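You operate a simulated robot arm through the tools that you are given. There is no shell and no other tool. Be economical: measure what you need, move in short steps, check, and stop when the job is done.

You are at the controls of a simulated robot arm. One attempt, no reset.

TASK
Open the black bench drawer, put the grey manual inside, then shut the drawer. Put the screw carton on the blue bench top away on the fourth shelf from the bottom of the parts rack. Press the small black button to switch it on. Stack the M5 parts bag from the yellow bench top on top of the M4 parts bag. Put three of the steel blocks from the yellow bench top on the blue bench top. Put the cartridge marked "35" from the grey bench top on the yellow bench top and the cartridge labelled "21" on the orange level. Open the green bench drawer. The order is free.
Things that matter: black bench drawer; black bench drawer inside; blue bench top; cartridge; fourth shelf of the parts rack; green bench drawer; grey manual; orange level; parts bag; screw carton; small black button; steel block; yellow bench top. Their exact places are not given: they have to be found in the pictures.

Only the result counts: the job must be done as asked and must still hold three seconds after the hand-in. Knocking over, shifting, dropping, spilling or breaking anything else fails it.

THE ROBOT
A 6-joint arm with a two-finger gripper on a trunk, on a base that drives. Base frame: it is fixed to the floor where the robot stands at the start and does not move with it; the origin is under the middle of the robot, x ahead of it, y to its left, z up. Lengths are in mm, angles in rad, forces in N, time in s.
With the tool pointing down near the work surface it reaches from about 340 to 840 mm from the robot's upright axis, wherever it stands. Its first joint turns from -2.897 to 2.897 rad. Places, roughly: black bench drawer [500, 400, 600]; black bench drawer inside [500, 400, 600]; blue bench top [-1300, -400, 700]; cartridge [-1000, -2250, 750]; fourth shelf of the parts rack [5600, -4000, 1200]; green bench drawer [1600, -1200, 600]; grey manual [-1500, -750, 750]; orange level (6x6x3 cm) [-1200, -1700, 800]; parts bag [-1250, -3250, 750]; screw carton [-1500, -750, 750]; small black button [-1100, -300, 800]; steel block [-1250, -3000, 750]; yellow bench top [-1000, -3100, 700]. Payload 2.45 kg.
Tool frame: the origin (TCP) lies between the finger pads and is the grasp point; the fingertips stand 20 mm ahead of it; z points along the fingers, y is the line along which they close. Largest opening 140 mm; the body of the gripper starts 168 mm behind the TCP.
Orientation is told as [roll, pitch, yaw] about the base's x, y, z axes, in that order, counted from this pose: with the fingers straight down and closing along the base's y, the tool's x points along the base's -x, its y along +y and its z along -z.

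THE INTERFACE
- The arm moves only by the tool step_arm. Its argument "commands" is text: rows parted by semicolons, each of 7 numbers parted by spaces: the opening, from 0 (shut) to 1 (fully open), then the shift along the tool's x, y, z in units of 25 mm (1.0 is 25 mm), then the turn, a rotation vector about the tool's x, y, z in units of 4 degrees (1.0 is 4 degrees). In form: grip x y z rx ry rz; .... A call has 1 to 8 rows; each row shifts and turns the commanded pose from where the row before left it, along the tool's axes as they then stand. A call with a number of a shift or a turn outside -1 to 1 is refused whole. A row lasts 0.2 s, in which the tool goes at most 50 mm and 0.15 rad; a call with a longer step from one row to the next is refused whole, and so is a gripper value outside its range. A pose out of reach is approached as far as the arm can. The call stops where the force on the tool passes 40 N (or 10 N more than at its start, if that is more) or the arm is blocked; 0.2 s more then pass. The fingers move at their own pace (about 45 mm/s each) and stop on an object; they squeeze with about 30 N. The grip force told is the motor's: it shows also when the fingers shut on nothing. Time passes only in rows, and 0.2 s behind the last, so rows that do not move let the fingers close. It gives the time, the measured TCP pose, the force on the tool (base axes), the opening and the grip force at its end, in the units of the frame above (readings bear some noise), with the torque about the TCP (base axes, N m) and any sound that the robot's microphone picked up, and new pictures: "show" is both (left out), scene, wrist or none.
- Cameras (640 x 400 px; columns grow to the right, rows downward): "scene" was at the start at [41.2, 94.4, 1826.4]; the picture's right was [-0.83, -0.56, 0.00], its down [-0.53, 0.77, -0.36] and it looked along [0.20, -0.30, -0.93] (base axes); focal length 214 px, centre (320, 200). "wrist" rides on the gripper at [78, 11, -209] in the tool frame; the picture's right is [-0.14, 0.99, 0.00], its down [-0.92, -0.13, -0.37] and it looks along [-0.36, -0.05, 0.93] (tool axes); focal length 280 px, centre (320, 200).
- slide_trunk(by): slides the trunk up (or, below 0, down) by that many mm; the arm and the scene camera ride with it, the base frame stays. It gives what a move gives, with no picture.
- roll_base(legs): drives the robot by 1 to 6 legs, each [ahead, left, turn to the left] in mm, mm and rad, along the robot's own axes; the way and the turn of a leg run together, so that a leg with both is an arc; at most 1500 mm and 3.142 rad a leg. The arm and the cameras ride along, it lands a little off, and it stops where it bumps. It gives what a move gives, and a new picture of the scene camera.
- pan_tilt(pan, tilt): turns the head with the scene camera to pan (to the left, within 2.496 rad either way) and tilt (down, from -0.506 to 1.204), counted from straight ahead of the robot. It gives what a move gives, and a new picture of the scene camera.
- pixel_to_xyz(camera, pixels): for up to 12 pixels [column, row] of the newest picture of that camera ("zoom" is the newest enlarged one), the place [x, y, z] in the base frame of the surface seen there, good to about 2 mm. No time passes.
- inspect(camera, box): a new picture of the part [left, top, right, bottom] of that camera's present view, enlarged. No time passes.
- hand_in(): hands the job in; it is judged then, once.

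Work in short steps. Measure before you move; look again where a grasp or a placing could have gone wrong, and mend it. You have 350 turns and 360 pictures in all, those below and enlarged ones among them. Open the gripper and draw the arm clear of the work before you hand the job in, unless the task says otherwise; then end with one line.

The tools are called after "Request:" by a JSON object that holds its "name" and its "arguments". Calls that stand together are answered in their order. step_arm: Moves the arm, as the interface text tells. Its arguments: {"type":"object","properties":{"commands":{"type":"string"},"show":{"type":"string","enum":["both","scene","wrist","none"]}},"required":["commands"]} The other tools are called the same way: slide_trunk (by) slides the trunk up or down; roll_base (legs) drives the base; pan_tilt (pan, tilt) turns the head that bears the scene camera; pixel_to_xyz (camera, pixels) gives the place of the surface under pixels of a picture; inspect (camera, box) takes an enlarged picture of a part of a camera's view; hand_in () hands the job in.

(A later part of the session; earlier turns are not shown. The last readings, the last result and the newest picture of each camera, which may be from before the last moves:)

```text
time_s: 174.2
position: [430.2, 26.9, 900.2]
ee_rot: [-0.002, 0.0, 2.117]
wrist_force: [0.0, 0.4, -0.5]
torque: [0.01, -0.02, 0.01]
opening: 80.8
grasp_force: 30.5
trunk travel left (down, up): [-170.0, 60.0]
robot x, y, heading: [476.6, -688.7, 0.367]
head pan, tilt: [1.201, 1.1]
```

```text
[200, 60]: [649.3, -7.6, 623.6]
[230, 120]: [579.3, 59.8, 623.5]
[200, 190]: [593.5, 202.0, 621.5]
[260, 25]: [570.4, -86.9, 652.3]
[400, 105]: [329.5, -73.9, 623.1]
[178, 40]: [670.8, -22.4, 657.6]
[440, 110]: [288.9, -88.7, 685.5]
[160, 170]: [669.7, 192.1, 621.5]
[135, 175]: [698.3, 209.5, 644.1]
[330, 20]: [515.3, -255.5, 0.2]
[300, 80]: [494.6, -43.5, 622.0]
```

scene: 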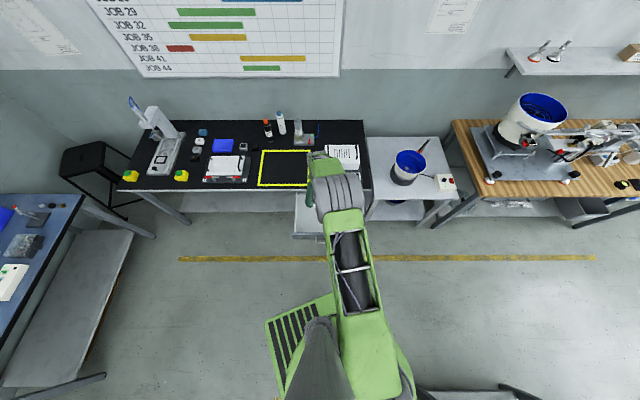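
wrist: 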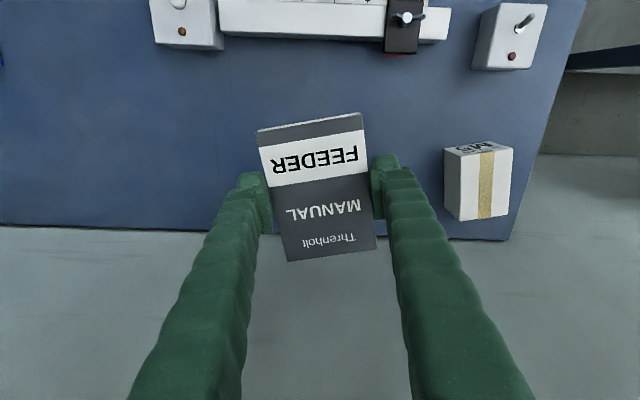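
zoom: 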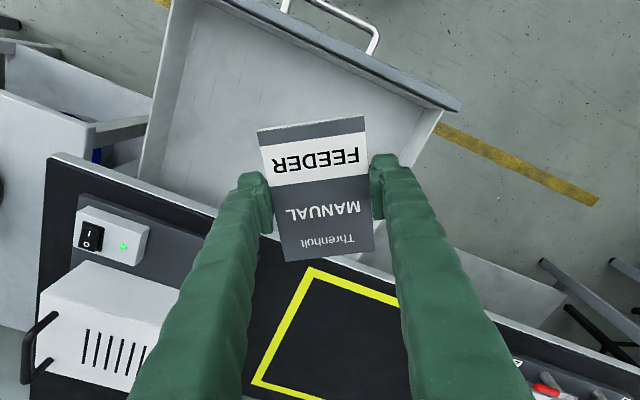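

Drawer floor z≈622, inside x 300–668, y −85 to under the bench. I centre to (490,20) and lower via trunk then arm.

Request:
{"name": "step_arm", "arguments": {"commands": "0.3 0.75 -0.95 0 0 0 0;0.3 0.75 -0.95 0 0 0 0", "show": "none"}}

Request:
{"name": "slide_trunk", "arguments": {"by": -80}}

Request:
{"name": "step_arm", "arguments": {"commands": "0.3 0 0 1 0 0 0;0.3 0 0 1 0 0 0;0.3 0 0 1 0 0 0;0.3 0 0 1 0 0 0;0.3 0 0 1 0 0 0", "show": "wrist"}}

```text
time_s: 174.8
position: [489.4, 18.8, 900.2]
ee_rot: [-0.001, -0.002, 2.116]
wrist_force: [0.3, 1.3, -1.4]
torque: [0.02, -0.01, 0.01]
opening: 80.8
grasp_force: 29.9
trunk travel left (down, up): [-170.0, 60.0]
robot x, y, heading: [479.4, -689.5, 0.364]
head pan, tilt: [1.201, 1.1]
```

```text
time_s: 176.0
position: [488.7, 19.2, 822.1]
ee_rot: [-0.002, 0.0, 2.118]
wrist_force: [-0.1, 0.2, -0.9]
torque: [-0.01, 0.01, 0.01]
opening: 80.9
grasp_force: 29.3
trunk travel left (down, up): [-90.0, 140.0]
robot x, y, heading: [479.1, -686.8, 0.364]
head pan, tilt: [1.201, 1.1]
```

```text
time_s: 177.2
position: [490.6, 19.8, 696.2]
ee_rot: [-0.001, 0.0, 2.117]
wrist_force: [0.3, 0.4, -0.5]
torque: [-0.05, 0.0, 0.02]
opening: 81.2
grasp_force: 30.1
trunk travel left (down, up): [-90.0, 140.0]
robot x, y, heading: [479.0, -686.6, 0.367]
head pan, tilt: [1.201, 1.1]
```

wrist: 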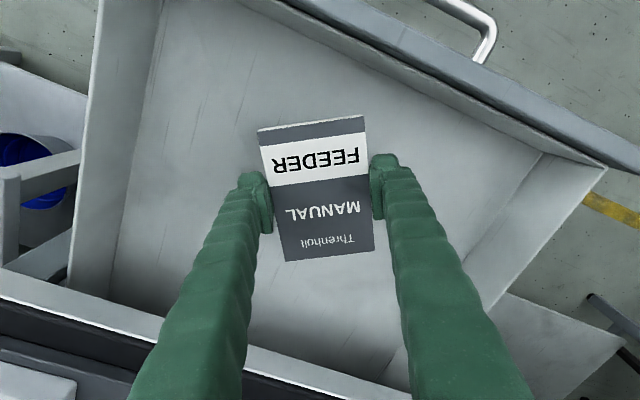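

Manual hangs centrally over the drawer floor. I lower to z≈647 and release.

Request:
{"name": "step_arm", "arguments": {"commands": "0.3 0 0 1 0 0 0;0.3 0 0 0.8 0 0 0;0.3 0 0 0.15 0 0 0;0.3 0 0 0 0 0 0;0.8 0 0 0 0 0 0;0.8 0 0 0 0 0 0;0.8 0 0 0 0 0 0;0.8 0 0 -0.5 0 0 0", "show": "none"}}

Request:
{"name": "step_arm", "arguments": {"commands": "0.8 0 0 -1 0 0 0;0.8 0 0 -1 0 0 0;0.8 0 0 -1 0 0 0;0.8 0 0 -1 0 0 0", "show": "wrist"}}

```text
time_s: 179.0
position: [490.0, 19.9, 659.9]
ee_rot: [-0.004, 0.001, 2.117]
wrist_force: [-0.1, -0.6, 0.0]
torque: [0.03, -0.02, -0.01]
opening: 112.2
grasp_force: 0.0
trunk travel left (down, up): [-90.0, 140.0]
robot x, y, heading: [476.9, -689.5, 0.369]
head pan, tilt: [1.201, 1.1]
```

```text
time_s: 180.0
position: [489.7, 17.4, 759.6]
ee_rot: [-0.002, 0.0, 2.118]
wrist_force: [0.6, -0.5, -0.7]
torque: [-0.02, 0.0, 0.01]
opening: 111.9
grasp_force: 0.0
trunk travel left (down, up): [-90.0, 140.0]
robot x, y, heading: [476.6, -691.2, 0.364]
head pan, tilt: [1.201, 1.1]
```

wrist: 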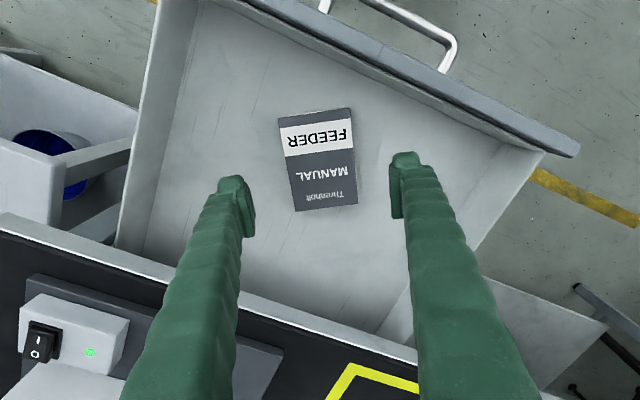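

Manual lies flat in the drawer. Next I retract to in front of the handle (y≈−215) with closed fingers.

Request:
{"name": "step_arm", "arguments": {"commands": "0.8 0.86 0.52 0 0 0 0;0.5 0.86 0.52 0 0 0 0;0 0.86 0.52 0 0 0 0;0 0.86 0.52 0 0 0 0;0 0.86 0.52 0 0 0 0;0 0.86 0.52 0 0 0 0;0 0.86 0.52 0 0 0 0;0 0.86 0.52 0 0 0 0", "show": "none"}}

Request:
{"name": "step_arm", "arguments": {"commands": "0 0.86 0.52 0 0 0 0;0 0.7 0.3 0 0 0 0;0 0 0 0 0 0 0", "show": "wrist"}}

```text
time_s: 181.8
position: [488.6, -182.4, 758.5]
ee_rot: [-0.003, -0.002, 2.115]
wrist_force: [0.0, 0.3, 0.1]
torque: [0.0, 0.02, 0.02]
opening: 0.0
grasp_force: 22.5
trunk travel left (down, up): [-90.0, 140.0]
robot x, y, heading: [481.5, -691.1, 0.367]
head pan, tilt: [1.201, 1.1]
```

```text
time_s: 182.6
position: [493.8, -225.8, 759.6]
ee_rot: [0.0, -0.001, 2.118]
wrist_force: [0.9, -0.1, -0.2]
torque: [0.02, -0.02, -0.05]
opening: 0.2
grasp_force: 29.1
trunk travel left (down, up): [-90.0, 140.0]
robot x, y, heading: [476.0, -690.7, 0.367]
head pan, tilt: [1.201, 1.1]
```

wrist: 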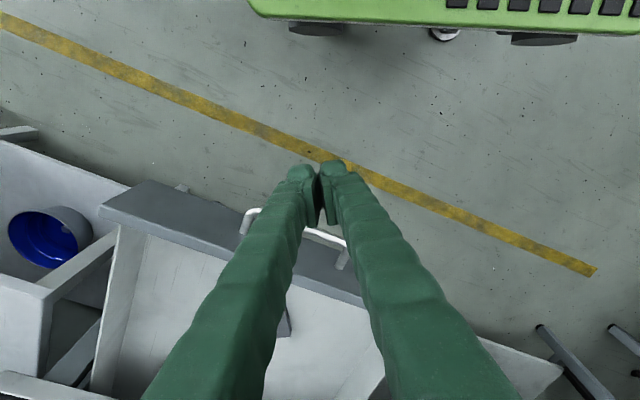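

Fingers are in front of the handle. I lower to bar height, then push the drawer in by driving +y.

Request:
{"name": "step_arm", "arguments": {"commands": "0 0 0 1 0 0 0;0 0 0 1 0 0 0;0 0 0 1 0 0 0;0 0 0 0.9 0 0 0", "show": "none"}}

Request:
{"name": "roll_base", "arguments": {"legs": [[108, 280, 0]]}}

```text
time_s: 183.6
position: [493.1, -226.3, 660.1]
ee_rot: [-0.002, -0.003, 2.119]
wrist_force: [-0.4, 0.2, -0.7]
torque: [-0.05, 0.0, -0.01]
opening: 0.0
grasp_force: 28.8
trunk travel left (down, up): [-90.0, 140.0]
robot x, y, heading: [474.9, -695.0, 0.366]
head pan, tilt: [1.201, 1.1]
```

```text
time_s: 186.6
position: [493.1, 75.1, 660.3]
ee_rot: [-0.002, -0.001, 2.118]
wrist_force: [0.1, -0.4, -0.7]
torque: [-0.04, 0.0, 0.01]
opening: 0.2
grasp_force: 29.0
trunk travel left (down, up): [-90.0, 140.0]
robot x, y, heading: [480.1, -389.6, 0.365]
head pan, tilt: [1.201, 1.1]
```

scene: 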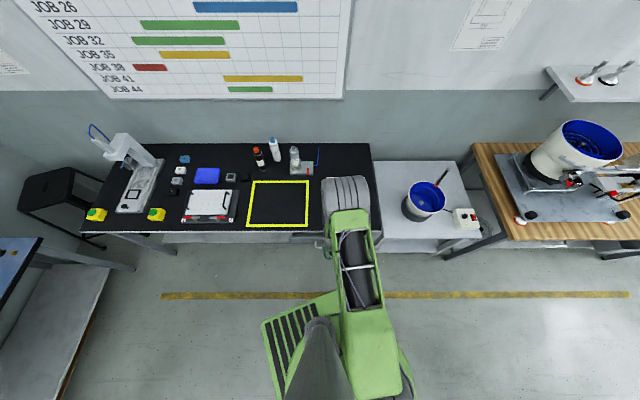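

Request:
{"name": "step_arm", "arguments": {"commands": "0 -0.86 -0.52 0 0 0 0;0 -0.5 -0.3 0 0 0 0", "show": "wrist"}}

```text
time_s: 187.2
position: [492.8, 114.1, 662.1]
ee_rot: [-0.002, 0.0, 2.117]
wrist_force: [-0.7, 0.5, 0.1]
torque: [-0.01, 0.04, 0.01]
opening: 0.2
grasp_force: 29.5
trunk travel left (down, up): [-90.0, 140.0]
robot x, y, heading: [480.6, -385.0, 0.369]
head pan, tilt: [1.201, 1.1]
```

wrist: 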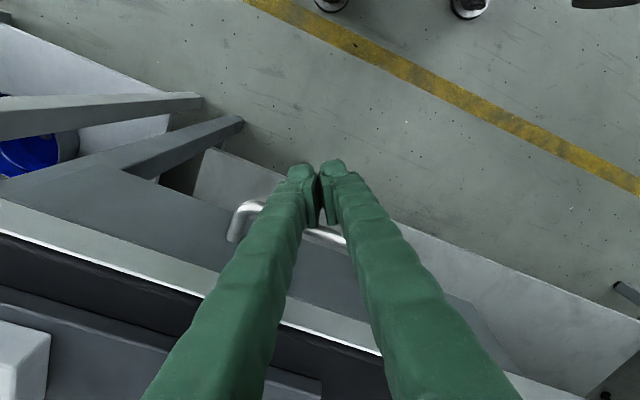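

Request:
{"name": "step_arm", "arguments": {"commands": "0 -0.34 -0.21 0 0 0 0;0 -0.34 -0.21 0 0 0 0;0 -0.17 -0.1 0 0 0 0;0 -0.17 -0.1 0 0 0 0", "show": "none"}}

Request:
{"name": "pixel_to_xyz", "arguments": {"camera": "wrist", "pixels": [[240, 215], [150, 225], [330, 290], [160, 270]]}}

```text
time_s: 188.4
position: [494.0, 134.2, 658.4]
ee_rot: [0.006, 0.017, 2.117]
wrist_force: [0.6, -5.4, -3.0]
torque: [-0.04, 0.06, -0.09]
opening: 0.0
grasp_force: 29.2
trunk travel left (down, up): [-90.0, 140.0]
robot x, y, heading: [478.2, -388.1, 0.365]
head pan, tilt: [1.201, 1.1]
stopped in row 4: the force on the tool passed its limit at 41 N (the readings are from after the stop); the commanded pose is now the measured one
```

```text
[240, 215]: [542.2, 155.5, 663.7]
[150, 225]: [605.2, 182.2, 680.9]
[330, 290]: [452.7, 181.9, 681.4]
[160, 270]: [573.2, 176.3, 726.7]
```

Contact with 41 N: shut. I back off and check the face position.

Request:
{"name": "step_arm", "arguments": {"commands": "0 0.86 0.52 0 0 0 0;0 0.86 0.52 0 0 0 0;0 0.86 0.52 -0.5 0 0 0", "show": "wrist"}}

```text
time_s: 189.2
position: [492.5, 59.2, 672.9]
ee_rot: [0.005, 0.013, 2.118]
wrist_force: [-0.5, 0.1, -0.1]
torque: [-0.01, 0.01, 0.01]
opening: 0.2
grasp_force: 29.5
trunk travel left (down, up): [-90.0, 140.0]
robot x, y, heading: [476.1, -391.9, 0.366]
head pan, tilt: [1.201, 1.1]
```

wrist: 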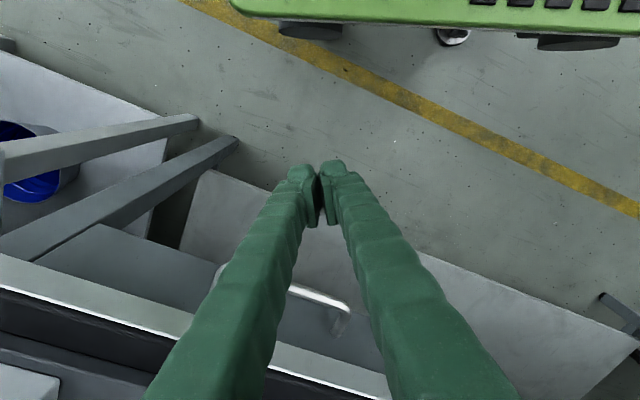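

Request:
{"name": "pixel_to_xyz", "arguments": {"camera": "wrist", "pixels": [[130, 260], [170, 265], [320, 340], [300, 335], [345, 310]]}}

```text
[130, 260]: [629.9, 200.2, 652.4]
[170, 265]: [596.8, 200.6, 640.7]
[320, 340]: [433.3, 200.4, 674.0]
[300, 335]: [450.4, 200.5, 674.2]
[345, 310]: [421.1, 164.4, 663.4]
```

The black drawer face is back at y=200: shut. Now look at the green bench drawer.

Request:
{"name": "pan_tilt", "arguments": {"pan": -1.0, "tilt": 0.7}}

```text
time_s: 191.2
position: [493.3, 62.5, 673.2]
ee_rot: [0.004, 0.012, 2.117]
wrist_force: [0.2, 0.1, -0.2]
torque: [0.02, -0.02, 0.04]
opening: 0.2
grasp_force: 28.7
trunk travel left (down, up): [-90.0, 140.0]
robot x, y, heading: [480.8, -391.2, 0.368]
head pan, tilt: [-1.0, 0.7]
```

scene: 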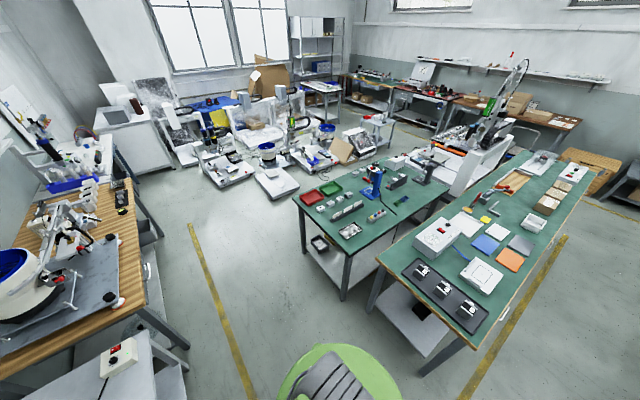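

Request:
{"name": "pixel_to_xyz", "arguments": {"camera": "scene", "pixels": [[293, 201], [344, 256], [448, 190], [395, 157], [376, 258], [478, 347], [520, 152], [592, 180], [345, 275], [310, 245], [340, 298]]}}

Request:
{"name": "inspect", "arguments": {"camera": "scene", "box": [280, 180, 400, 300]}}

```text
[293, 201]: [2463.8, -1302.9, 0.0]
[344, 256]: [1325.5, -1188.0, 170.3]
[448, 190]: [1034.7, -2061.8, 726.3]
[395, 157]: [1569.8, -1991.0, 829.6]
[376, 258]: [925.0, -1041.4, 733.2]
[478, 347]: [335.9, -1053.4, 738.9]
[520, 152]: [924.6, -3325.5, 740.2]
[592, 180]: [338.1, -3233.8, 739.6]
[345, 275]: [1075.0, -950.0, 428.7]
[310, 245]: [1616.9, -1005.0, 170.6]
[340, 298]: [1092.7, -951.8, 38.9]
```

```text
3.33 times, centred on (340, 240) of scene
```

zoom: 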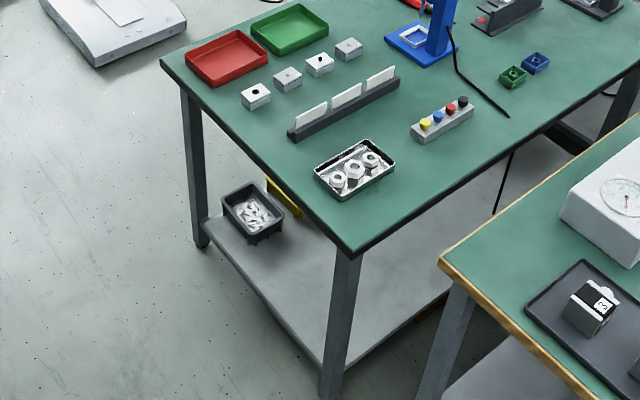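

The green drawer must be on the +x side of the first green bench (edge x≈1680). I lift the arm and drive around for a look.

Request:
{"name": "step_arm", "arguments": {"commands": "0 0 0 -1 0 0 0;0 0 0 -1 0 0 0;0 0 0 -1 0 0 0;0 0 0 -1 0 0 0;0 0 0 -1 0 0 0;0 0 0 -1 0 0 0;0 0 0 -1 0 0 0", "show": "none"}}

Request:
{"name": "roll_base", "arguments": {"legs": [[1290, -570, 0]]}}

Request:
{"name": "pan_tilt", "arguments": {"pan": -1.6, "tilt": 0.9}}

```text
time_s: 192.8
position: [492.0, 62.0, 847.3]
ee_rot: [0.006, 0.013, 2.117]
wrist_force: [0.7, -0.2, -0.7]
torque: [-0.02, 0.02, 0.0]
opening: 0.1
grasp_force: 29.5
trunk travel left (down, up): [-90.0, 140.0]
robot x, y, heading: [478.7, -394.0, 0.368]
head pan, tilt: [-1.0, 0.7]
```

```text
time_s: 199.9
position: [1904.5, 0.5, 848.5]
ee_rot: [0.006, 0.014, 2.122]
wrist_force: [-0.6, 0.3, -0.2]
torque: [0.0, 0.01, -0.02]
opening: 0.0
grasp_force: 29.0
trunk travel left (down, up): [-90.0, 140.0]
robot x, y, heading: [1890.8, -451.5, 0.375]
head pan, tilt: [-1.0, 0.7]
```

scene: 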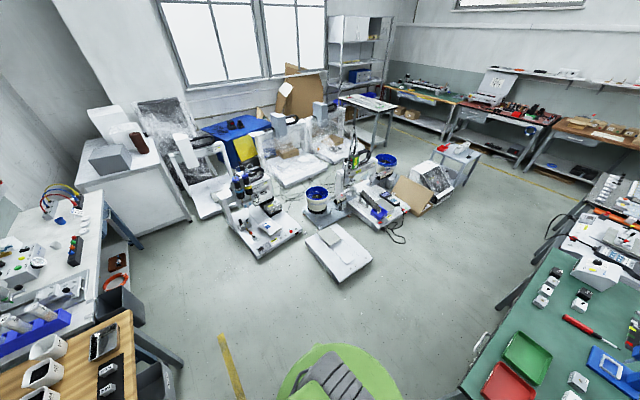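

```text
time_s: 200.9
position: [1903.4, -0.4, 847.7]
ee_rot: [0.004, 0.013, 2.121]
wrist_force: [0.7, 0.1, 0.3]
torque: [-0.02, 0.0, 0.01]
opening: 0.0
grasp_force: 29.3
trunk travel left (down, up): [-90.0, 140.0]
robot x, y, heading: [1887.8, -451.3, 0.37]
head pan, tilt: [-1.6, 0.901]
```

scene: 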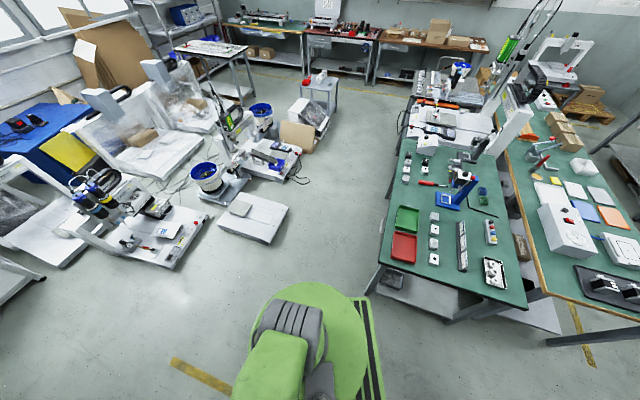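

The drawer handle was visible at the bench's +x side. I measure free floor and points along the way to the rack.

Request:
{"name": "pixel_to_xyz", "arguments": {"camera": "scene", "pixels": [[283, 235], [218, 225], [290, 205], [300, 180], [326, 140], [390, 140], [380, 255], [403, 150], [250, 97], [180, 45], [215, 30]]}}

Request:
{"name": "inspect", "arguments": {"camera": "scene", "box": [340, 130, 560, 320]}}

```text
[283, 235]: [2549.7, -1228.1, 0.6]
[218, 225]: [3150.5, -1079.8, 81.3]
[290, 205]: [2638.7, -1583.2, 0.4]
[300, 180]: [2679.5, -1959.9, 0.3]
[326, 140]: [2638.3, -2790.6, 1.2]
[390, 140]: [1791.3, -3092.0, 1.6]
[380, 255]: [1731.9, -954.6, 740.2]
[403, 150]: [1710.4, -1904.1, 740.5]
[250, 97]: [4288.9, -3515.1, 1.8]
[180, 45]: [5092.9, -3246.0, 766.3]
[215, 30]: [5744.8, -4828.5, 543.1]
```

```text
2.11 times, centred on (450, 225) of scene
```

zoom: 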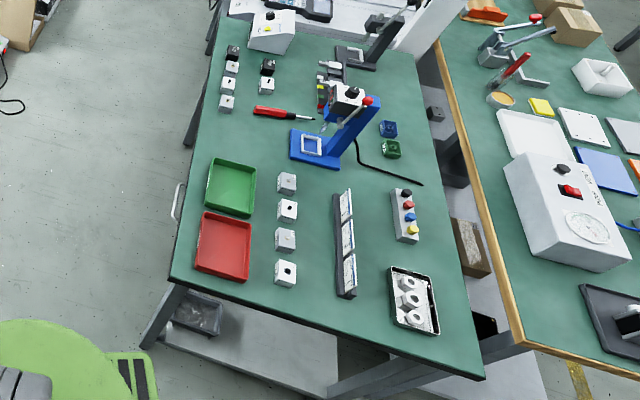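

Request:
{"name": "pixel_to_xyz", "arguments": {"camera": "zoom", "pixels": [[177, 205], [181, 186], [174, 218], [180, 215], [170, 265]]}}

```text
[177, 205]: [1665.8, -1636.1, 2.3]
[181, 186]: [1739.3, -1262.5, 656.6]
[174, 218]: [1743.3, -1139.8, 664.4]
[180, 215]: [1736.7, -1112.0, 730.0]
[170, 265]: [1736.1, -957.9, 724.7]
```

Bar of the green drawer: y −1265…−1140, x≈1755, z≈662, facing +x. I stand obliquely at (2230,−850) because of the machine slab, and roll the gripper so the fingers will close vertically.

Request:
{"name": "roll_base", "arguments": {"legs": [[174, -496, 0], [0, 0, 2.24]]}}

Request:
{"name": "step_arm", "arguments": {"commands": "0.3 0 0 0 0 0 -1;0.3 0 0 0 0 0 -1;0.3 0 0 0 0 0 -1;0.3 0 0 0 0 0 -1;0.3 0 0 0 0 0 -1;0.3 0 0 0 0 0 -1;0.3 0 0 0 0 0 -1;0.3 0 0 0 0 0 -1", "show": "none"}}

Request:
{"name": "step_arm", "arguments": {"commands": "0.3 0 0 0 0 0 -1;0.3 0 0 0 0 0 -1;0.3 0 0 0 0 0 -1;0.3 0 0 0 0 0 -1;0.3 0 0 0 0 0 -1;0.3 0 0 0 0 0 -1", "show": "wrist"}}

```text
time_s: 211.0
position: [1864.1, -1107.8, 847.7]
ee_rot: [0.003, 0.014, -1.947]
wrist_force: [0.0, -0.5, 1.0]
torque: [0.01, -0.03, -0.01]
opening: 0.0
grasp_force: 29.4
trunk travel left (down, up): [-90.0, 140.0]
robot x, y, heading: [2233.0, -844.0, 2.581]
head pan, tilt: [-1.6, 0.901]
```

scene: 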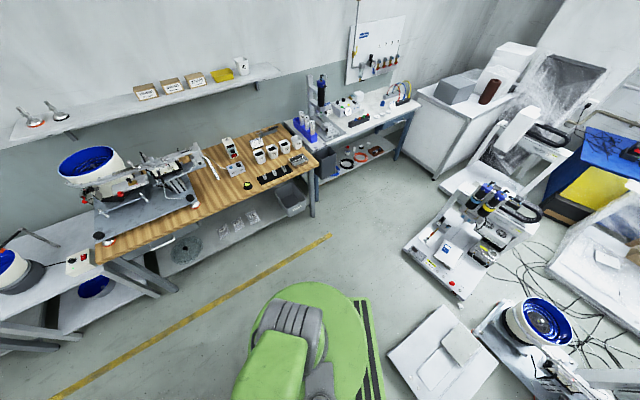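

```text
time_s: 212.8
position: [1863.6, -1107.7, 847.6]
ee_rot: [0.009, 0.009, -1.386]
wrist_force: [-1.0, 0.1, 0.3]
torque: [0.01, 0.01, 0.04]
opening: 41.7
grasp_force: 0.0
trunk travel left (down, up): [-90.0, 140.0]
robot x, y, heading: [2233.3, -845.3, 2.588]
head pan, tilt: [-1.6, 0.901]
```

```text
time_s: 214.2
position: [1864.5, -1108.5, 845.7]
ee_rot: [0.013, 0.004, -0.968]
wrist_force: [0.6, -0.4, 0.8]
torque: [0.01, 0.0, 0.01]
opening: 41.9
grasp_force: 0.1
trunk travel left (down, up): [-90.0, 140.0]
robot x, y, heading: [2233.4, -845.1, 2.59]
head pan, tilt: [-1.6, 0.901]
```

wrist: 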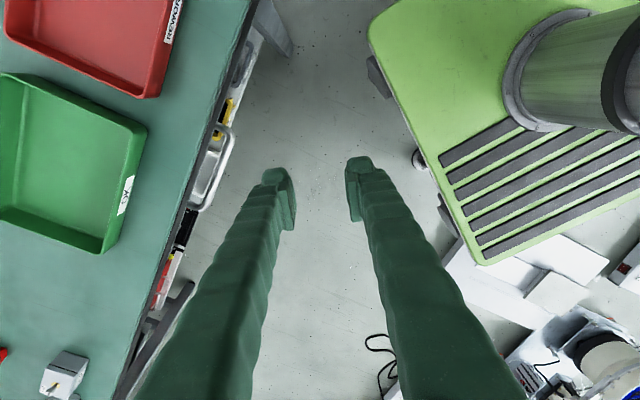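

The tool's y axis is radial now. Handle visible near (215,170); I measure.

Request:
{"name": "pixel_to_xyz", "arguments": {"camera": "wrist", "pixels": [[222, 132], [232, 140], [225, 165], [215, 185], [203, 208], [195, 206], [217, 130], [235, 60]]}}

Request:
{"name": "inspect", "arguments": {"camera": "wrist", "box": [160, 90, 280, 240]}}

```text
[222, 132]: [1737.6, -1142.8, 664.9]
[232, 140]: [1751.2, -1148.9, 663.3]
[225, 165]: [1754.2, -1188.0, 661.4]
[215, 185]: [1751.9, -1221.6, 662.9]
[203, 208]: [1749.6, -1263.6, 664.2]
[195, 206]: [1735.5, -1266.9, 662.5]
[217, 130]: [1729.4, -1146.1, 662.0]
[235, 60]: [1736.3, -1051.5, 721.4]
```

```text
2.67 times, centred on (220, 165) of wrist
```

zoom: 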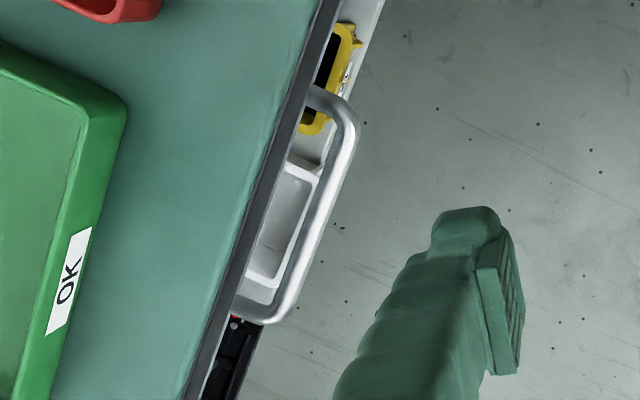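

Bar centre (1753,−1205,662). I move out radially 60 mm and then tilt outward in the arm's plane.

Request:
{"name": "step_arm", "arguments": {"commands": "0.3 0 -0.8 0 0 0 -0.6;0.3 0 -0.8 0 0 0 0;0.3 0 -0.8 0 0 0 0;0.3 0 0 0 1 0 0;0.3 0 0 0 1 0 0;0.3 0 0 0 1 0 0;0.3 0 0 0 1 0 0;0.3 0 0 0 1 0 0", "show": "none"}}

Request:
{"name": "step_arm", "arguments": {"commands": "0.3 0 0 0 1 0 0;0.3 0 0 0 1 0 0;0.3 0 0 0 1 0 0;0.3 0 0 0 1 0 0;0.3 0 0 0 1 0 0;0.3 0 0 0 1 0 0;0.3 0 0 0 1 0 0;0.3 0 0 0 1 0 0", "show": "both"}}

```text
time_s: 216.0
position: [1820.8, -1150.2, 846.5]
ee_rot: [-0.288, -0.021, -0.923]
wrist_force: [0.8, 1.5, -0.2]
torque: [0.0, 0.03, 0.0]
opening: 42.0
grasp_force: 0.0
out of reach, approached as far as the arm can: row 6
trunk travel left (down, up): [-90.0, 140.0]
robot x, y, heading: [2232.7, -846.8, 2.585]
head pan, tilt: [-1.6, 0.901]
```

```text
time_s: 217.8
position: [1821.2, -1150.0, 845.7]
ee_rot: [-0.845, -0.019, -0.924]
wrist_force: [0.1, -0.7, 0.2]
torque: [0.03, 0.0, 0.02]
opening: 41.9
grasp_force: 0.0
trunk travel left (down, up): [-90.0, 140.0]
robot x, y, heading: [2233.7, -847.9, 2.586]
head pan, tilt: [-1.6, 0.901]
```

scene: 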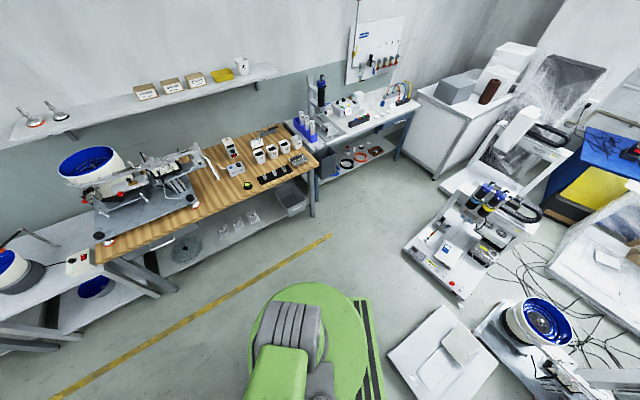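
wrist: 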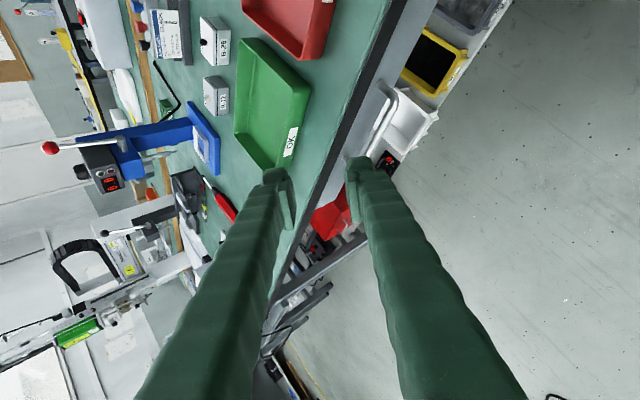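

Tilted 48°, in plane. Three more tilt steps, then move to a pre-grasp 70 mm before the bar.

Request:
{"name": "step_arm", "arguments": {"commands": "0.3 0 0 0 1 0 0;0.3 0 0 0 1 0 0;0.3 0 0 0 1 0 0;0.3 -0.02 0.94 0.77 0 0 0;0.3 -0.02 0.94 0.77 0 0 0;0.3 -0.02 0.94 0.77 0 0 0;0.3 -0.02 0.94 0.77 0 0 0;0.3 -0.02 0.94 0.77 0 0 0", "show": "wrist"}}

```text
time_s: 219.6
position: [1804.0, -1167.9, 695.0]
ee_rot: [-1.054, -0.019, -0.924]
wrist_force: [-0.2, 0.3, -0.1]
torque: [0.01, 0.0, 0.03]
opening: 42.2
grasp_force: 0.1
trunk travel left (down, up): [-90.0, 140.0]
robot x, y, heading: [2234.0, -846.6, 2.584]
head pan, tilt: [-1.6, 0.901]
```

wrist: 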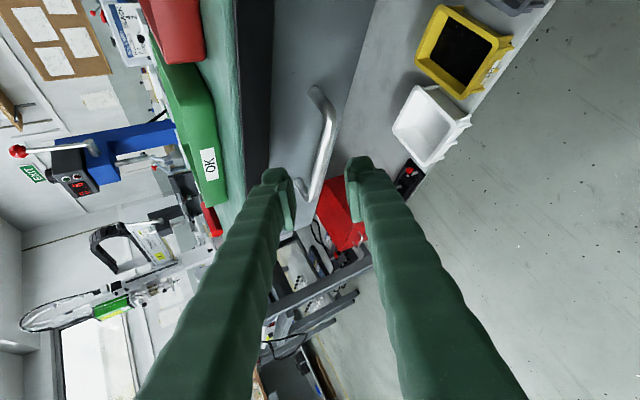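

Request:
{"name": "pixel_to_xyz", "arguments": {"camera": "wrist", "pixels": [[327, 110], [325, 130], [318, 160], [311, 185], [285, 150], [258, 100], [300, 60]]}}

```text
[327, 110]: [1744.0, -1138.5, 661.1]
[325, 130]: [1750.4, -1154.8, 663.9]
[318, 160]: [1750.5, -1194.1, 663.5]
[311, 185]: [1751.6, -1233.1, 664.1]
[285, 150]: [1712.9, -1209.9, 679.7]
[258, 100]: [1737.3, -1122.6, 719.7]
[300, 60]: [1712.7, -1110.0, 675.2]
```

I narrow the opening to 28 mm, advance to the bar and close.

Request:
{"name": "step_arm", "arguments": {"commands": "0.2 0 0 0 0 0 0;0.2 0.03 -0.04 0.9 0 0 0;0.2 0.02 -0.04 0.9 0 0 0;0.2 0 0 0.9 0 0 0;0 0 0 0 0 0 0;0 0 0 0 0 0 0;0 0 0 0 0 0 0", "show": "wrist"}}

```text
time_s: 221.2
position: [1756.8, -1203.8, 662.4]
ee_rot: [-1.049, -0.018, -0.924]
wrist_force: [6.0, 2.0, -19.9]
torque: [-1.17, -0.22, -0.54]
opening: 16.1
grasp_force: 41.5
trunk travel left (down, up): [-90.0, 140.0]
robot x, y, heading: [2236.1, -844.3, 2.588]
head pan, tilt: [-1.6, 0.901]
```

wrist: 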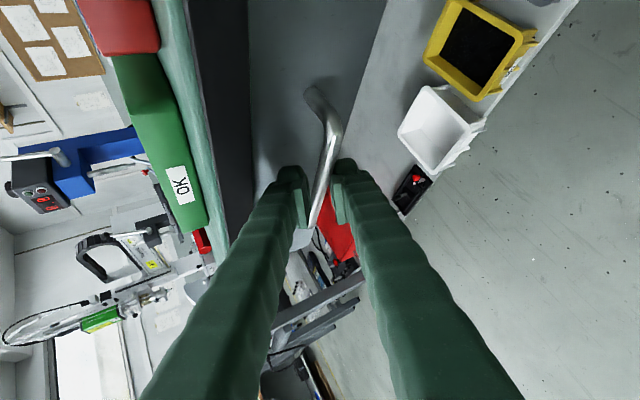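

Gripped. I pull along +x with the base, 130 mm first.

Request:
{"name": "roll_base", "arguments": {"legs": [[-111, -68, 0]]}}

```text
time_s: 222.4
position: [1883.8, -1206.2, 664.8]
ee_rot: [-1.056, -0.019, -0.923]
wrist_force: [0.6, -0.7, 0.1]
torque: [-0.01, -0.01, -0.01]
opening: 0.3
grasp_force: 29.7
trunk travel left (down, up): [-90.0, 140.0]
robot x, y, heading: [2360.2, -846.7, 2.586]
head pan, tilt: [-1.6, 0.901]
```

scene: 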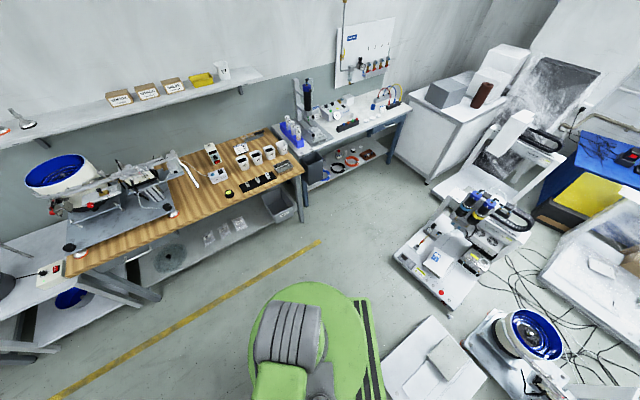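

It slipped off. I look with the wrist camera.

Request:
{"name": "step_arm", "arguments": {"commands": "0.3 0 0 0 0 0 0", "show": "wrist"}}

```text
time_s: 222.8
position: [1883.2, -1205.8, 666.4]
ee_rot: [-1.057, -0.019, -0.924]
wrist_force: [0.4, 0.6, -0.2]
torque: [-0.01, 0.0, 0.01]
opening: 33.9
grasp_force: 0.0
trunk travel left (down, up): [-90.0, 140.0]
robot x, y, heading: [2364.7, -845.5, 2.588]
head pan, tilt: [-1.6, 0.901]
```

wrist: 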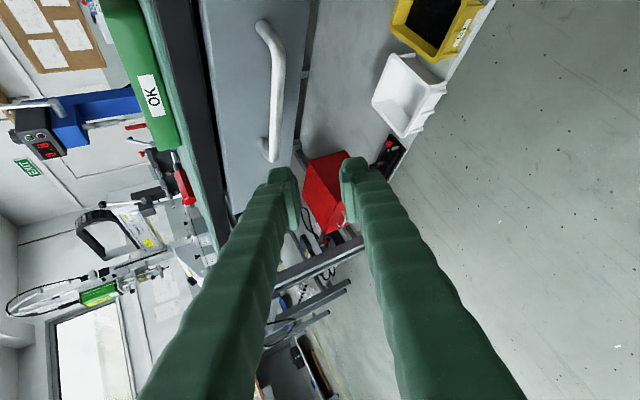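

Request:
{"name": "pixel_to_xyz", "arguments": {"camera": "wrist", "pixels": [[275, 45], [279, 75], [278, 110], [274, 145], [240, 100], [290, 120]]}}

```text
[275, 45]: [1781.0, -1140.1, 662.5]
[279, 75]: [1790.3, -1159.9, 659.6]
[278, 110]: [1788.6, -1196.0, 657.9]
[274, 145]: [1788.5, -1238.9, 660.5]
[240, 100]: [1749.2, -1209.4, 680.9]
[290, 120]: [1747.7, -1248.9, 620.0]
```

The drawer came out 37 mm; bar now at x≈1789, so a finger fits behind it from above (face at 1749). I lift, return to vertical in plane and will hook from above.

Request:
{"name": "step_arm", "arguments": {"commands": "0.4 0 -0.87 -0.49 0 0 0;0.4 0 -0.87 -0.49 0 0 0;0.4 0 -0.87 -0.49 0 0 0;0.4 0 -0.87 -0.49 0 0 0;0.4 0 -0.87 -0.49 0 0 0;0.4 0 -0.87 -0.49 0 0.13 -0.24;0.4 0 0 0 -1 0 0;0.4 0 0 0 -1 0 0", "show": "none"}}

Request:
{"name": "step_arm", "arguments": {"commands": "0.4 0 0 0 -1 0 0;0.4 0 0 0 -1 0 0;0.4 0 0 0 -1 0 0;0.4 0 0 0 -1 0 0;0.4 0 0 0 -1 0 0;0.4 0 0 0 -1 0 0", "show": "none"}}

```text
time_s: 224.6
position: [1883.2, -1204.5, 814.9]
ee_rot: [-0.915, -0.001, -0.922]
wrist_force: [0.0, -0.1, -0.4]
torque: [-0.02, 0.0, 0.03]
opening: 55.9
grasp_force: 0.0
trunk travel left (down, up): [-90.0, 140.0]
robot x, y, heading: [2361.4, -850.4, 2.583]
head pan, tilt: [-1.6, 0.901]
```

```text
time_s: 226.0
position: [1882.0, -1202.9, 814.1]
ee_rot: [-0.497, 0.0, -0.923]
wrist_force: [-0.6, 0.7, 0.9]
torque: [0.02, 0.01, 0.01]
opening: 56.1
grasp_force: 0.0
trunk travel left (down, up): [-90.0, 140.0]
robot x, y, heading: [2358.9, -849.8, 2.585]
head pan, tilt: [-1.6, 0.901]
```

Request:
{"name": "step_arm", "arguments": {"commands": "0.4 0 0 0 -1 0 0;0.4 0 0 0 -1 0 0;0.4 0 0 0 -1 0 0;0.4 0 0 0 -1 0 0;0.4 0 0 0 -1 0 0;0.4 0 0 0 -1 0 0;0.4 0 0 0 -1 0 0;0.4 0 0 0 -0.12 0 0", "show": "none"}}

Request:
{"name": "step_arm", "arguments": {"commands": "0.4 0 0 0 0 0 1;0.4 0 0 0 0 0 1;0.4 0 0 0 0 0 1;0.4 0 0 0 0 0 1;0.4 0 0 0 0 0 1;0.4 0 0 0 0 0 1;0.4 0 0 0 0 0 1;0.4 0 0 0 0 0 1", "show": "none"}}

```text
time_s: 227.8
position: [1882.1, -1202.9, 814.7]
ee_rot: [0.001, 0.001, -0.923]
wrist_force: [0.0, -0.3, 0.0]
torque: [0.01, -0.01, 0.02]
opening: 56.2
grasp_force: 0.1
out of reach, approached as far as the arm can: row 4
trunk travel left (down, up): [-90.0, 140.0]
robot x, y, heading: [2359.5, -844.4, 2.583]
head pan, tilt: [-1.6, 0.901]
```

```text
time_s: 229.6
position: [1881.5, -1204.2, 816.1]
ee_rot: [-0.001, 0.0, -1.484]
wrist_force: [0.4, -0.5, 0.2]
torque: [-0.01, 0.02, -0.06]
opening: 56.1
grasp_force: 0.1
trunk travel left (down, up): [-90.0, 140.0]
robot x, y, heading: [2364.4, -844.7, 2.585]
head pan, tilt: [-1.6, 0.901]
```

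Vertical again. I go over the bar (x=1790) with 35 mm opening, fingers closing along x.

Request:
{"name": "step_arm", "arguments": {"commands": "0.25 0 -0.92 0 0 0 1;0.25 0 -0.92 0 0 0 0.23;0.25 0 -0.92 0 0 0 0;0.25 0 -0.92 0 0 0 0;0.25 0 0 1 0 0 0;0.25 0 0 1 0 0 0;0.25 0 0 0.6 0 0 0;0.25 0 0 0 0 0 0", "show": "wrist"}}

```text
time_s: 231.4
position: [1791.5, -1206.7, 749.8]
ee_rot: [0.0, -0.001, -1.567]
wrist_force: [0.6, -0.2, 0.2]
torque: [0.01, -0.01, -0.01]
opening: 35.1
grasp_force: 0.1
trunk travel left (down, up): [-90.0, 140.0]
robot x, y, heading: [2361.1, -847.0, 2.586]
head pan, tilt: [-1.6, 0.901]
```

wrist: 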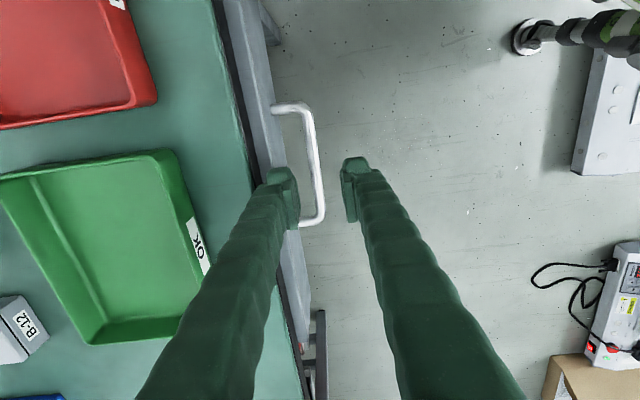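

Request:
{"name": "pixel_to_xyz", "arguments": {"camera": "wrist", "pixels": [[316, 150], [320, 185], [319, 205], [260, 100], [245, 90]]}}

```text
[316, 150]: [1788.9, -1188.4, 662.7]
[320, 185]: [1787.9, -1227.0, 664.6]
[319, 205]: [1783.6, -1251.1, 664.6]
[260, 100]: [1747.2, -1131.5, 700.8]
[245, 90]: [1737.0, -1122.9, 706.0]
```

Request:
{"name": "step_arm", "arguments": {"commands": "0.25 0 -0.16 0.85 0 0 0;0.25 0 0 0.85 0 0 0;0.25 0 0 0.85 0 0 0;0.25 0 0 0.85 0 0 0;0 0 0 0 0 0 0;0 0 0 0 0 0 0;0 0 0 0 0 0 0", "show": "wrist"}}

```text
time_s: 232.1
position: [1778.4, -1205.6, 713.1]
ee_rot: [-0.009, -0.003, -1.569]
wrist_force: [0.6, 9.6, 22.8]
torque: [0.42, 0.77, -0.4]
opening: 35.6
grasp_force: 0.2
trunk travel left (down, up): [-90.0, 140.0]
robot x, y, heading: [2362.3, -845.6, 2.582]
head pan, tilt: [-1.6, 0.901]
stopped in row 3: the force on the tool passed its limit at 58 N (the readings are from after the stop); the commanded pose is now the measured one
```

wrist: 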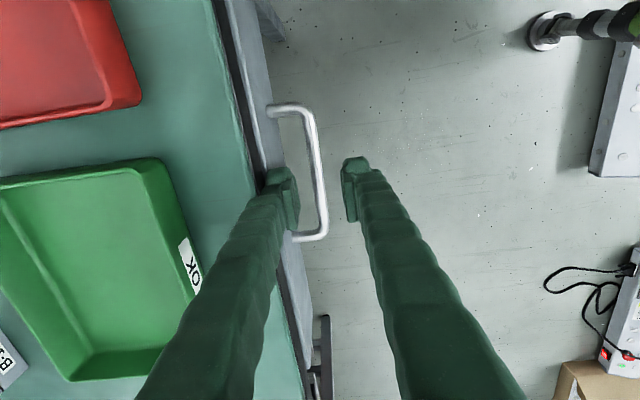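

The inner finger landed on the drawer-front's top rim. I lift, shift +x to 1792 and retry.

Request:
{"name": "step_arm", "arguments": {"commands": "0.25 0 0 -1 0 0 0;0.25 0 0.56 0 0 0 0;0.25 0 0 0 0 0 0", "show": "none"}}

```text
time_s: 232.9
position: [1794.0, -1208.1, 735.0]
ee_rot: [-0.004, -0.004, -1.57]
wrist_force: [-0.2, -0.4, 0.3]
torque: [-0.02, 0.0, -0.01]
opening: 34.9
grasp_force: 0.0
trunk travel left (down, up): [-90.0, 140.0]
robot x, y, heading: [2358.0, -846.0, 2.583]
head pan, tilt: [-1.6, 0.901]
```

Request:
{"name": "step_arm", "arguments": {"commands": "0.25 0 0 0.6 0 0 0;0.25 0 0 0.6 0 0 0;0.25 0 0 0.5 0 0 0", "show": "wrist"}}

```text
time_s: 233.7
position: [1793.9, -1209.3, 692.9]
ee_rot: [-0.005, -0.004, -1.569]
wrist_force: [0.5, 0.6, 0.8]
torque: [0.04, 0.01, 0.02]
opening: 35.0
grasp_force: 0.2
trunk travel left (down, up): [-90.0, 140.0]
robot x, y, heading: [2362.6, -848.5, 2.588]
head pan, tilt: [-1.6, 0.901]
```

wrist: 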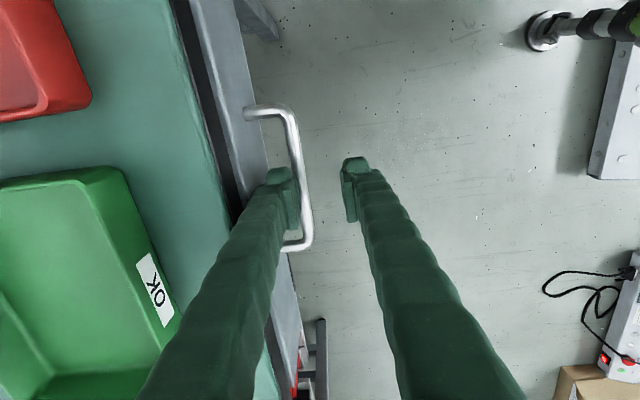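

Clear now. Lower 25 mm more and close on the bar.

Request:
{"name": "step_arm", "arguments": {"commands": "0.25 0 0 0.6 0 0 0;0.25 0 0 0.5 0 0 0;0 0 0 0 0 0 0;0 0 0 0 0 0 0;0 0 0 0 0 0 0", "show": "wrist"}}

```text
time_s: 234.9
position: [1794.7, -1208.2, 663.7]
ee_rot: [-0.003, -0.003, -1.566]
wrist_force: [1.2, 2.1, -6.2]
torque: [0.12, -0.01, 0.72]
opening: 9.7
grasp_force: 33.3
trunk travel left (down, up): [-90.0, 140.0]
robot x, y, heading: [2359.9, -844.5, 2.585]
head pan, tilt: [-1.6, 0.901]
```

wrist: 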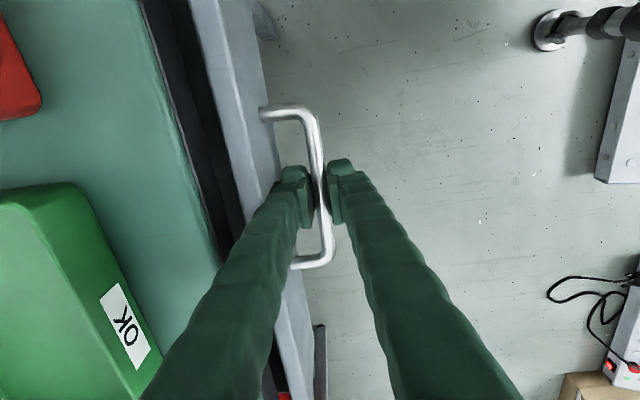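

Bar is held with a finger hooked behind it. Pull +x with the arm.

Request:
{"name": "step_arm", "arguments": {"commands": "0 0 0.6 0 0 0 0;0 0 0.8 0 0 0 0;0 0 0.8 0 0 0 0;0 0 0.8 0 0 0 0;0 0 0.8 0 0 0 0;0 0 0.8 0 0 0 0;0 0 0.8 0 0 0 0;0 0 0.8 0 0 0 0", "show": "none"}}

Request:
{"name": "step_arm", "arguments": {"commands": "0 0 0.8 0 0 0 0;0 0 0.8 0 0 0 0;0 0 0.8 0 0 0 0;0 0 0.8 0 0 0 0;0 0 0.8 0 0 0 0", "show": "wrist"}}

```text
time_s: 236.7
position: [1948.8, -1207.1, 662.9]
ee_rot: [-0.005, -0.002, -1.57]
wrist_force: [1.2, 6.4, -5.4]
torque: [0.68, 0.04, 0.83]
opening: 10.0
grasp_force: 37.4
trunk travel left (down, up): [-90.0, 140.0]
robot x, y, heading: [2357.9, -847.8, 2.585]
head pan, tilt: [-1.6, 0.901]
```

```text
time_s: 237.9
position: [2049.5, -1207.6, 664.1]
ee_rot: [-0.006, -0.003, -1.571]
wrist_force: [1.5, 4.5, 3.5]
torque: [0.21, 0.02, 0.86]
opening: 9.3
grasp_force: 36.4
trunk travel left (down, up): [-90.0, 140.0]
robot x, y, heading: [2361.4, -847.1, 2.588]
head pan, tilt: [-1.6, 0.901]
```

wrist: 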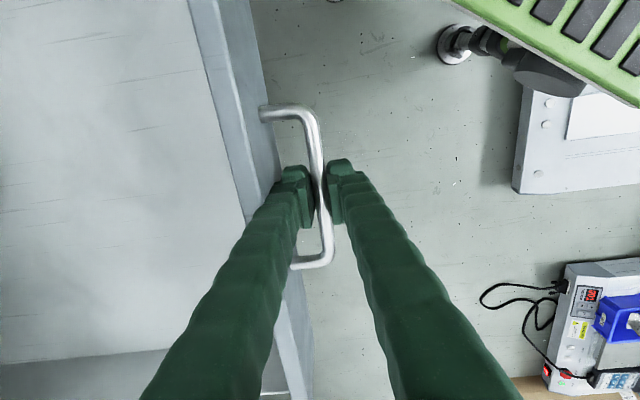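

Green drawer is open by ~297 mm. I release and lift straight up.

Request:
{"name": "step_arm", "arguments": {"commands": "0.22 0 0 0 0 0 0;0.22 0 0 0 0 0 0;0.22 0 0 0 0 0 0;0.22 0 0 -0.8 0 0 0;0.22 0 0 -1 0 0 0;0.22 0 0 -1 0 0 0;0.22 0 0 -1 0 0 0;0.22 0 0 -1 0 0 0", "show": "none"}}

Request:
{"name": "step_arm", "arguments": {"commands": "0.22 0 0 -1 0 0 0;0.22 0 0 -1 0 0 0;0.22 0 0 -1 0 0 0;0.22 0 0 -1 0 0 0", "show": "wrist"}}

Request:
{"name": "pan_tilt", "arguments": {"pan": 2.45, "tilt": 0.35}}

```text
time_s: 239.7
position: [2049.4, -1206.5, 783.8]
ee_rot: [-0.005, -0.004, -1.569]
wrist_force: [-0.2, 0.2, 0.1]
torque: [0.01, 0.03, 0.01]
opening: 30.4
grasp_force: 0.1
trunk travel left (down, up): [-90.0, 140.0]
robot x, y, heading: [2360.0, -848.0, 2.592]
head pan, tilt: [-1.6, 0.901]
```

```text
time_s: 240.7
position: [2050.6, -1205.3, 883.7]
ee_rot: [-0.006, -0.004, -1.569]
wrist_force: [0.3, -0.3, 0.3]
torque: [-0.02, -0.01, 0.0]
opening: 31.1
grasp_force: 0.0
trunk travel left (down, up): [-90.0, 140.0]
robot x, y, heading: [2364.8, -846.1, 2.582]
head pan, tilt: [-1.6, 0.901]
```

wrist: 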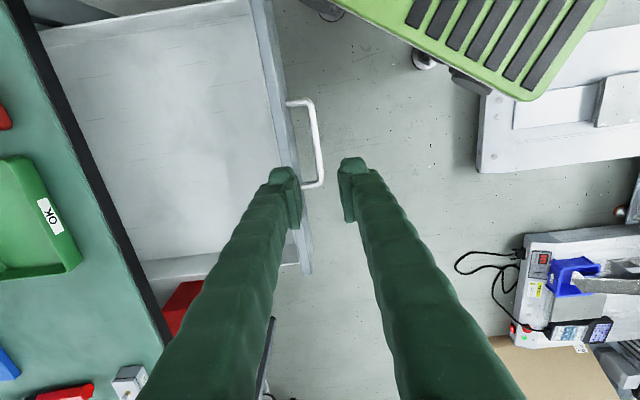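

```text
time_s: 244.0
position: [2050.8, -1205.6, 883.0]
ee_rot: [-0.005, -0.004, -1.569]
wrist_force: [0.0, -0.7, 0.4]
torque: [-0.02, 0.02, 0.0]
opening: 30.8
grasp_force: 0.0
trunk travel left (down, up): [-90.0, 140.0]
robot x, y, heading: [2360.7, -851.7, 2.583]
head pan, tilt: [2.45, 0.351]
```

scene: 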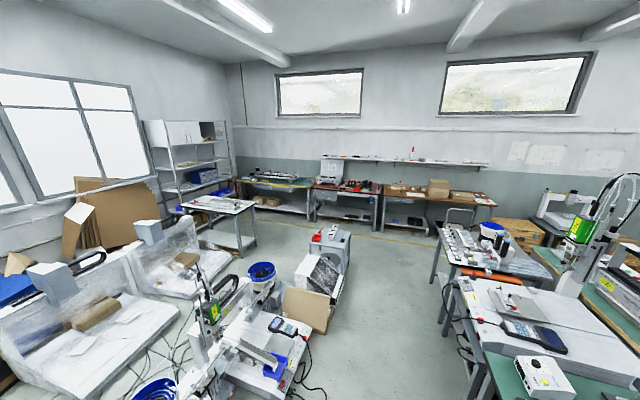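

The green drawer is open. I inspect the parts rack in the distance and measure the route.

Request:
{"name": "inspect", "arguments": {"camera": "scene", "box": [120, 100, 280, 260]}}

Request:
{"name": "pixel_to_xyz", "arguments": {"camera": "scene", "pixels": [[350, 330], [340, 270], [390, 260], [300, 240], [420, 280], [400, 350], [270, 235], [440, 260]]}}

```text
2.50 times, centred on (200, 180) of scene
```

zoom: 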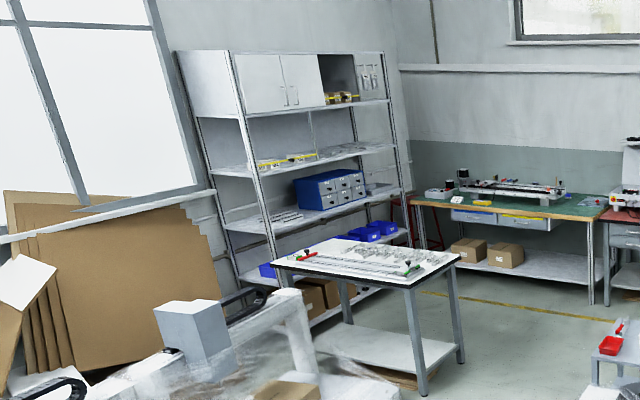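

```text
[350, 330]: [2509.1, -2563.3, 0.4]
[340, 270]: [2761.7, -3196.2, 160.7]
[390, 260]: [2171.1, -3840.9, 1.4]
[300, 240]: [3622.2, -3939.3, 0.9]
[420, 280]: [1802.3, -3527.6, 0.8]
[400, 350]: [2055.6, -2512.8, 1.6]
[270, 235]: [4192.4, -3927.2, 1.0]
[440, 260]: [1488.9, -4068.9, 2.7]
```

Request:
{"name": "pixel_to_xyz", "arguments": {"camera": "zoom", "pixels": [[270, 228], [380, 198], [255, 172], [385, 146], [250, 115], [380, 101], [275, 275], [405, 238], [330, 305], [320, 157], [410, 370], [385, 140]]}}

```text
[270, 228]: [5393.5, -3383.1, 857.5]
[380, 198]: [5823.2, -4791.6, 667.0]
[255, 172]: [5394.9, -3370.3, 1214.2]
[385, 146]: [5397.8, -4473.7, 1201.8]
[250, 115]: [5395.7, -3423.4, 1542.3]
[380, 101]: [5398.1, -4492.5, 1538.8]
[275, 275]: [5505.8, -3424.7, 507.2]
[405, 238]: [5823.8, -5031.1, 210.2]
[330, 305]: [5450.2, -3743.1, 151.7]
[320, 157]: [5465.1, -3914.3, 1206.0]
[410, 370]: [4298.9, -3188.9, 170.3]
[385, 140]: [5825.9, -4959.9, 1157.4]
```

Rack front x≈5395, shelves at z 150/507/857/1206/1540 → fourth shelf z≈1206. Now I return to the blue bench for the carton.

Request:
{"name": "roll_base", "arguments": {"legs": [[236, -265, 0], [0, 0, -0.855], [190, 1184, 0], [190, 1184, 0], [-250, 779, 0]]}}

```text
time_s: 276.4
position: [-1304.4, -878.4, 882.6]
ee_rot: [-0.008, -0.004, -2.422]
wrist_force: [0.6, -0.9, 0.1]
torque: [-0.04, 0.0, 0.01]
opening: 30.8
grasp_force: 0.0
trunk travel left (down, up): [-90.0, 140.0]
robot x, y, heading: [-828.3, -872.9, 1.734]
head pan, tilt: [2.45, 0.351]
stopped in leg 5: the robot was blocked; the commanded pose is now the measured one
```

scene: 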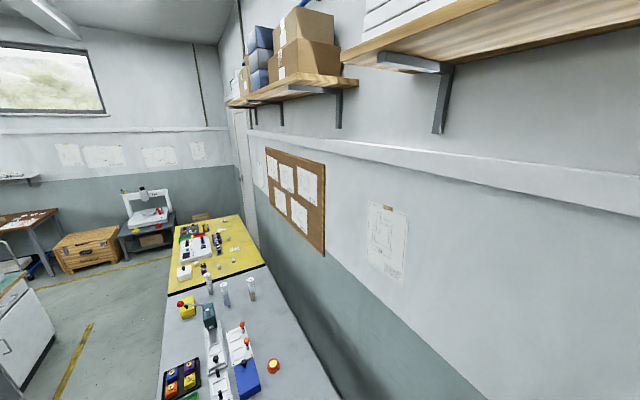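

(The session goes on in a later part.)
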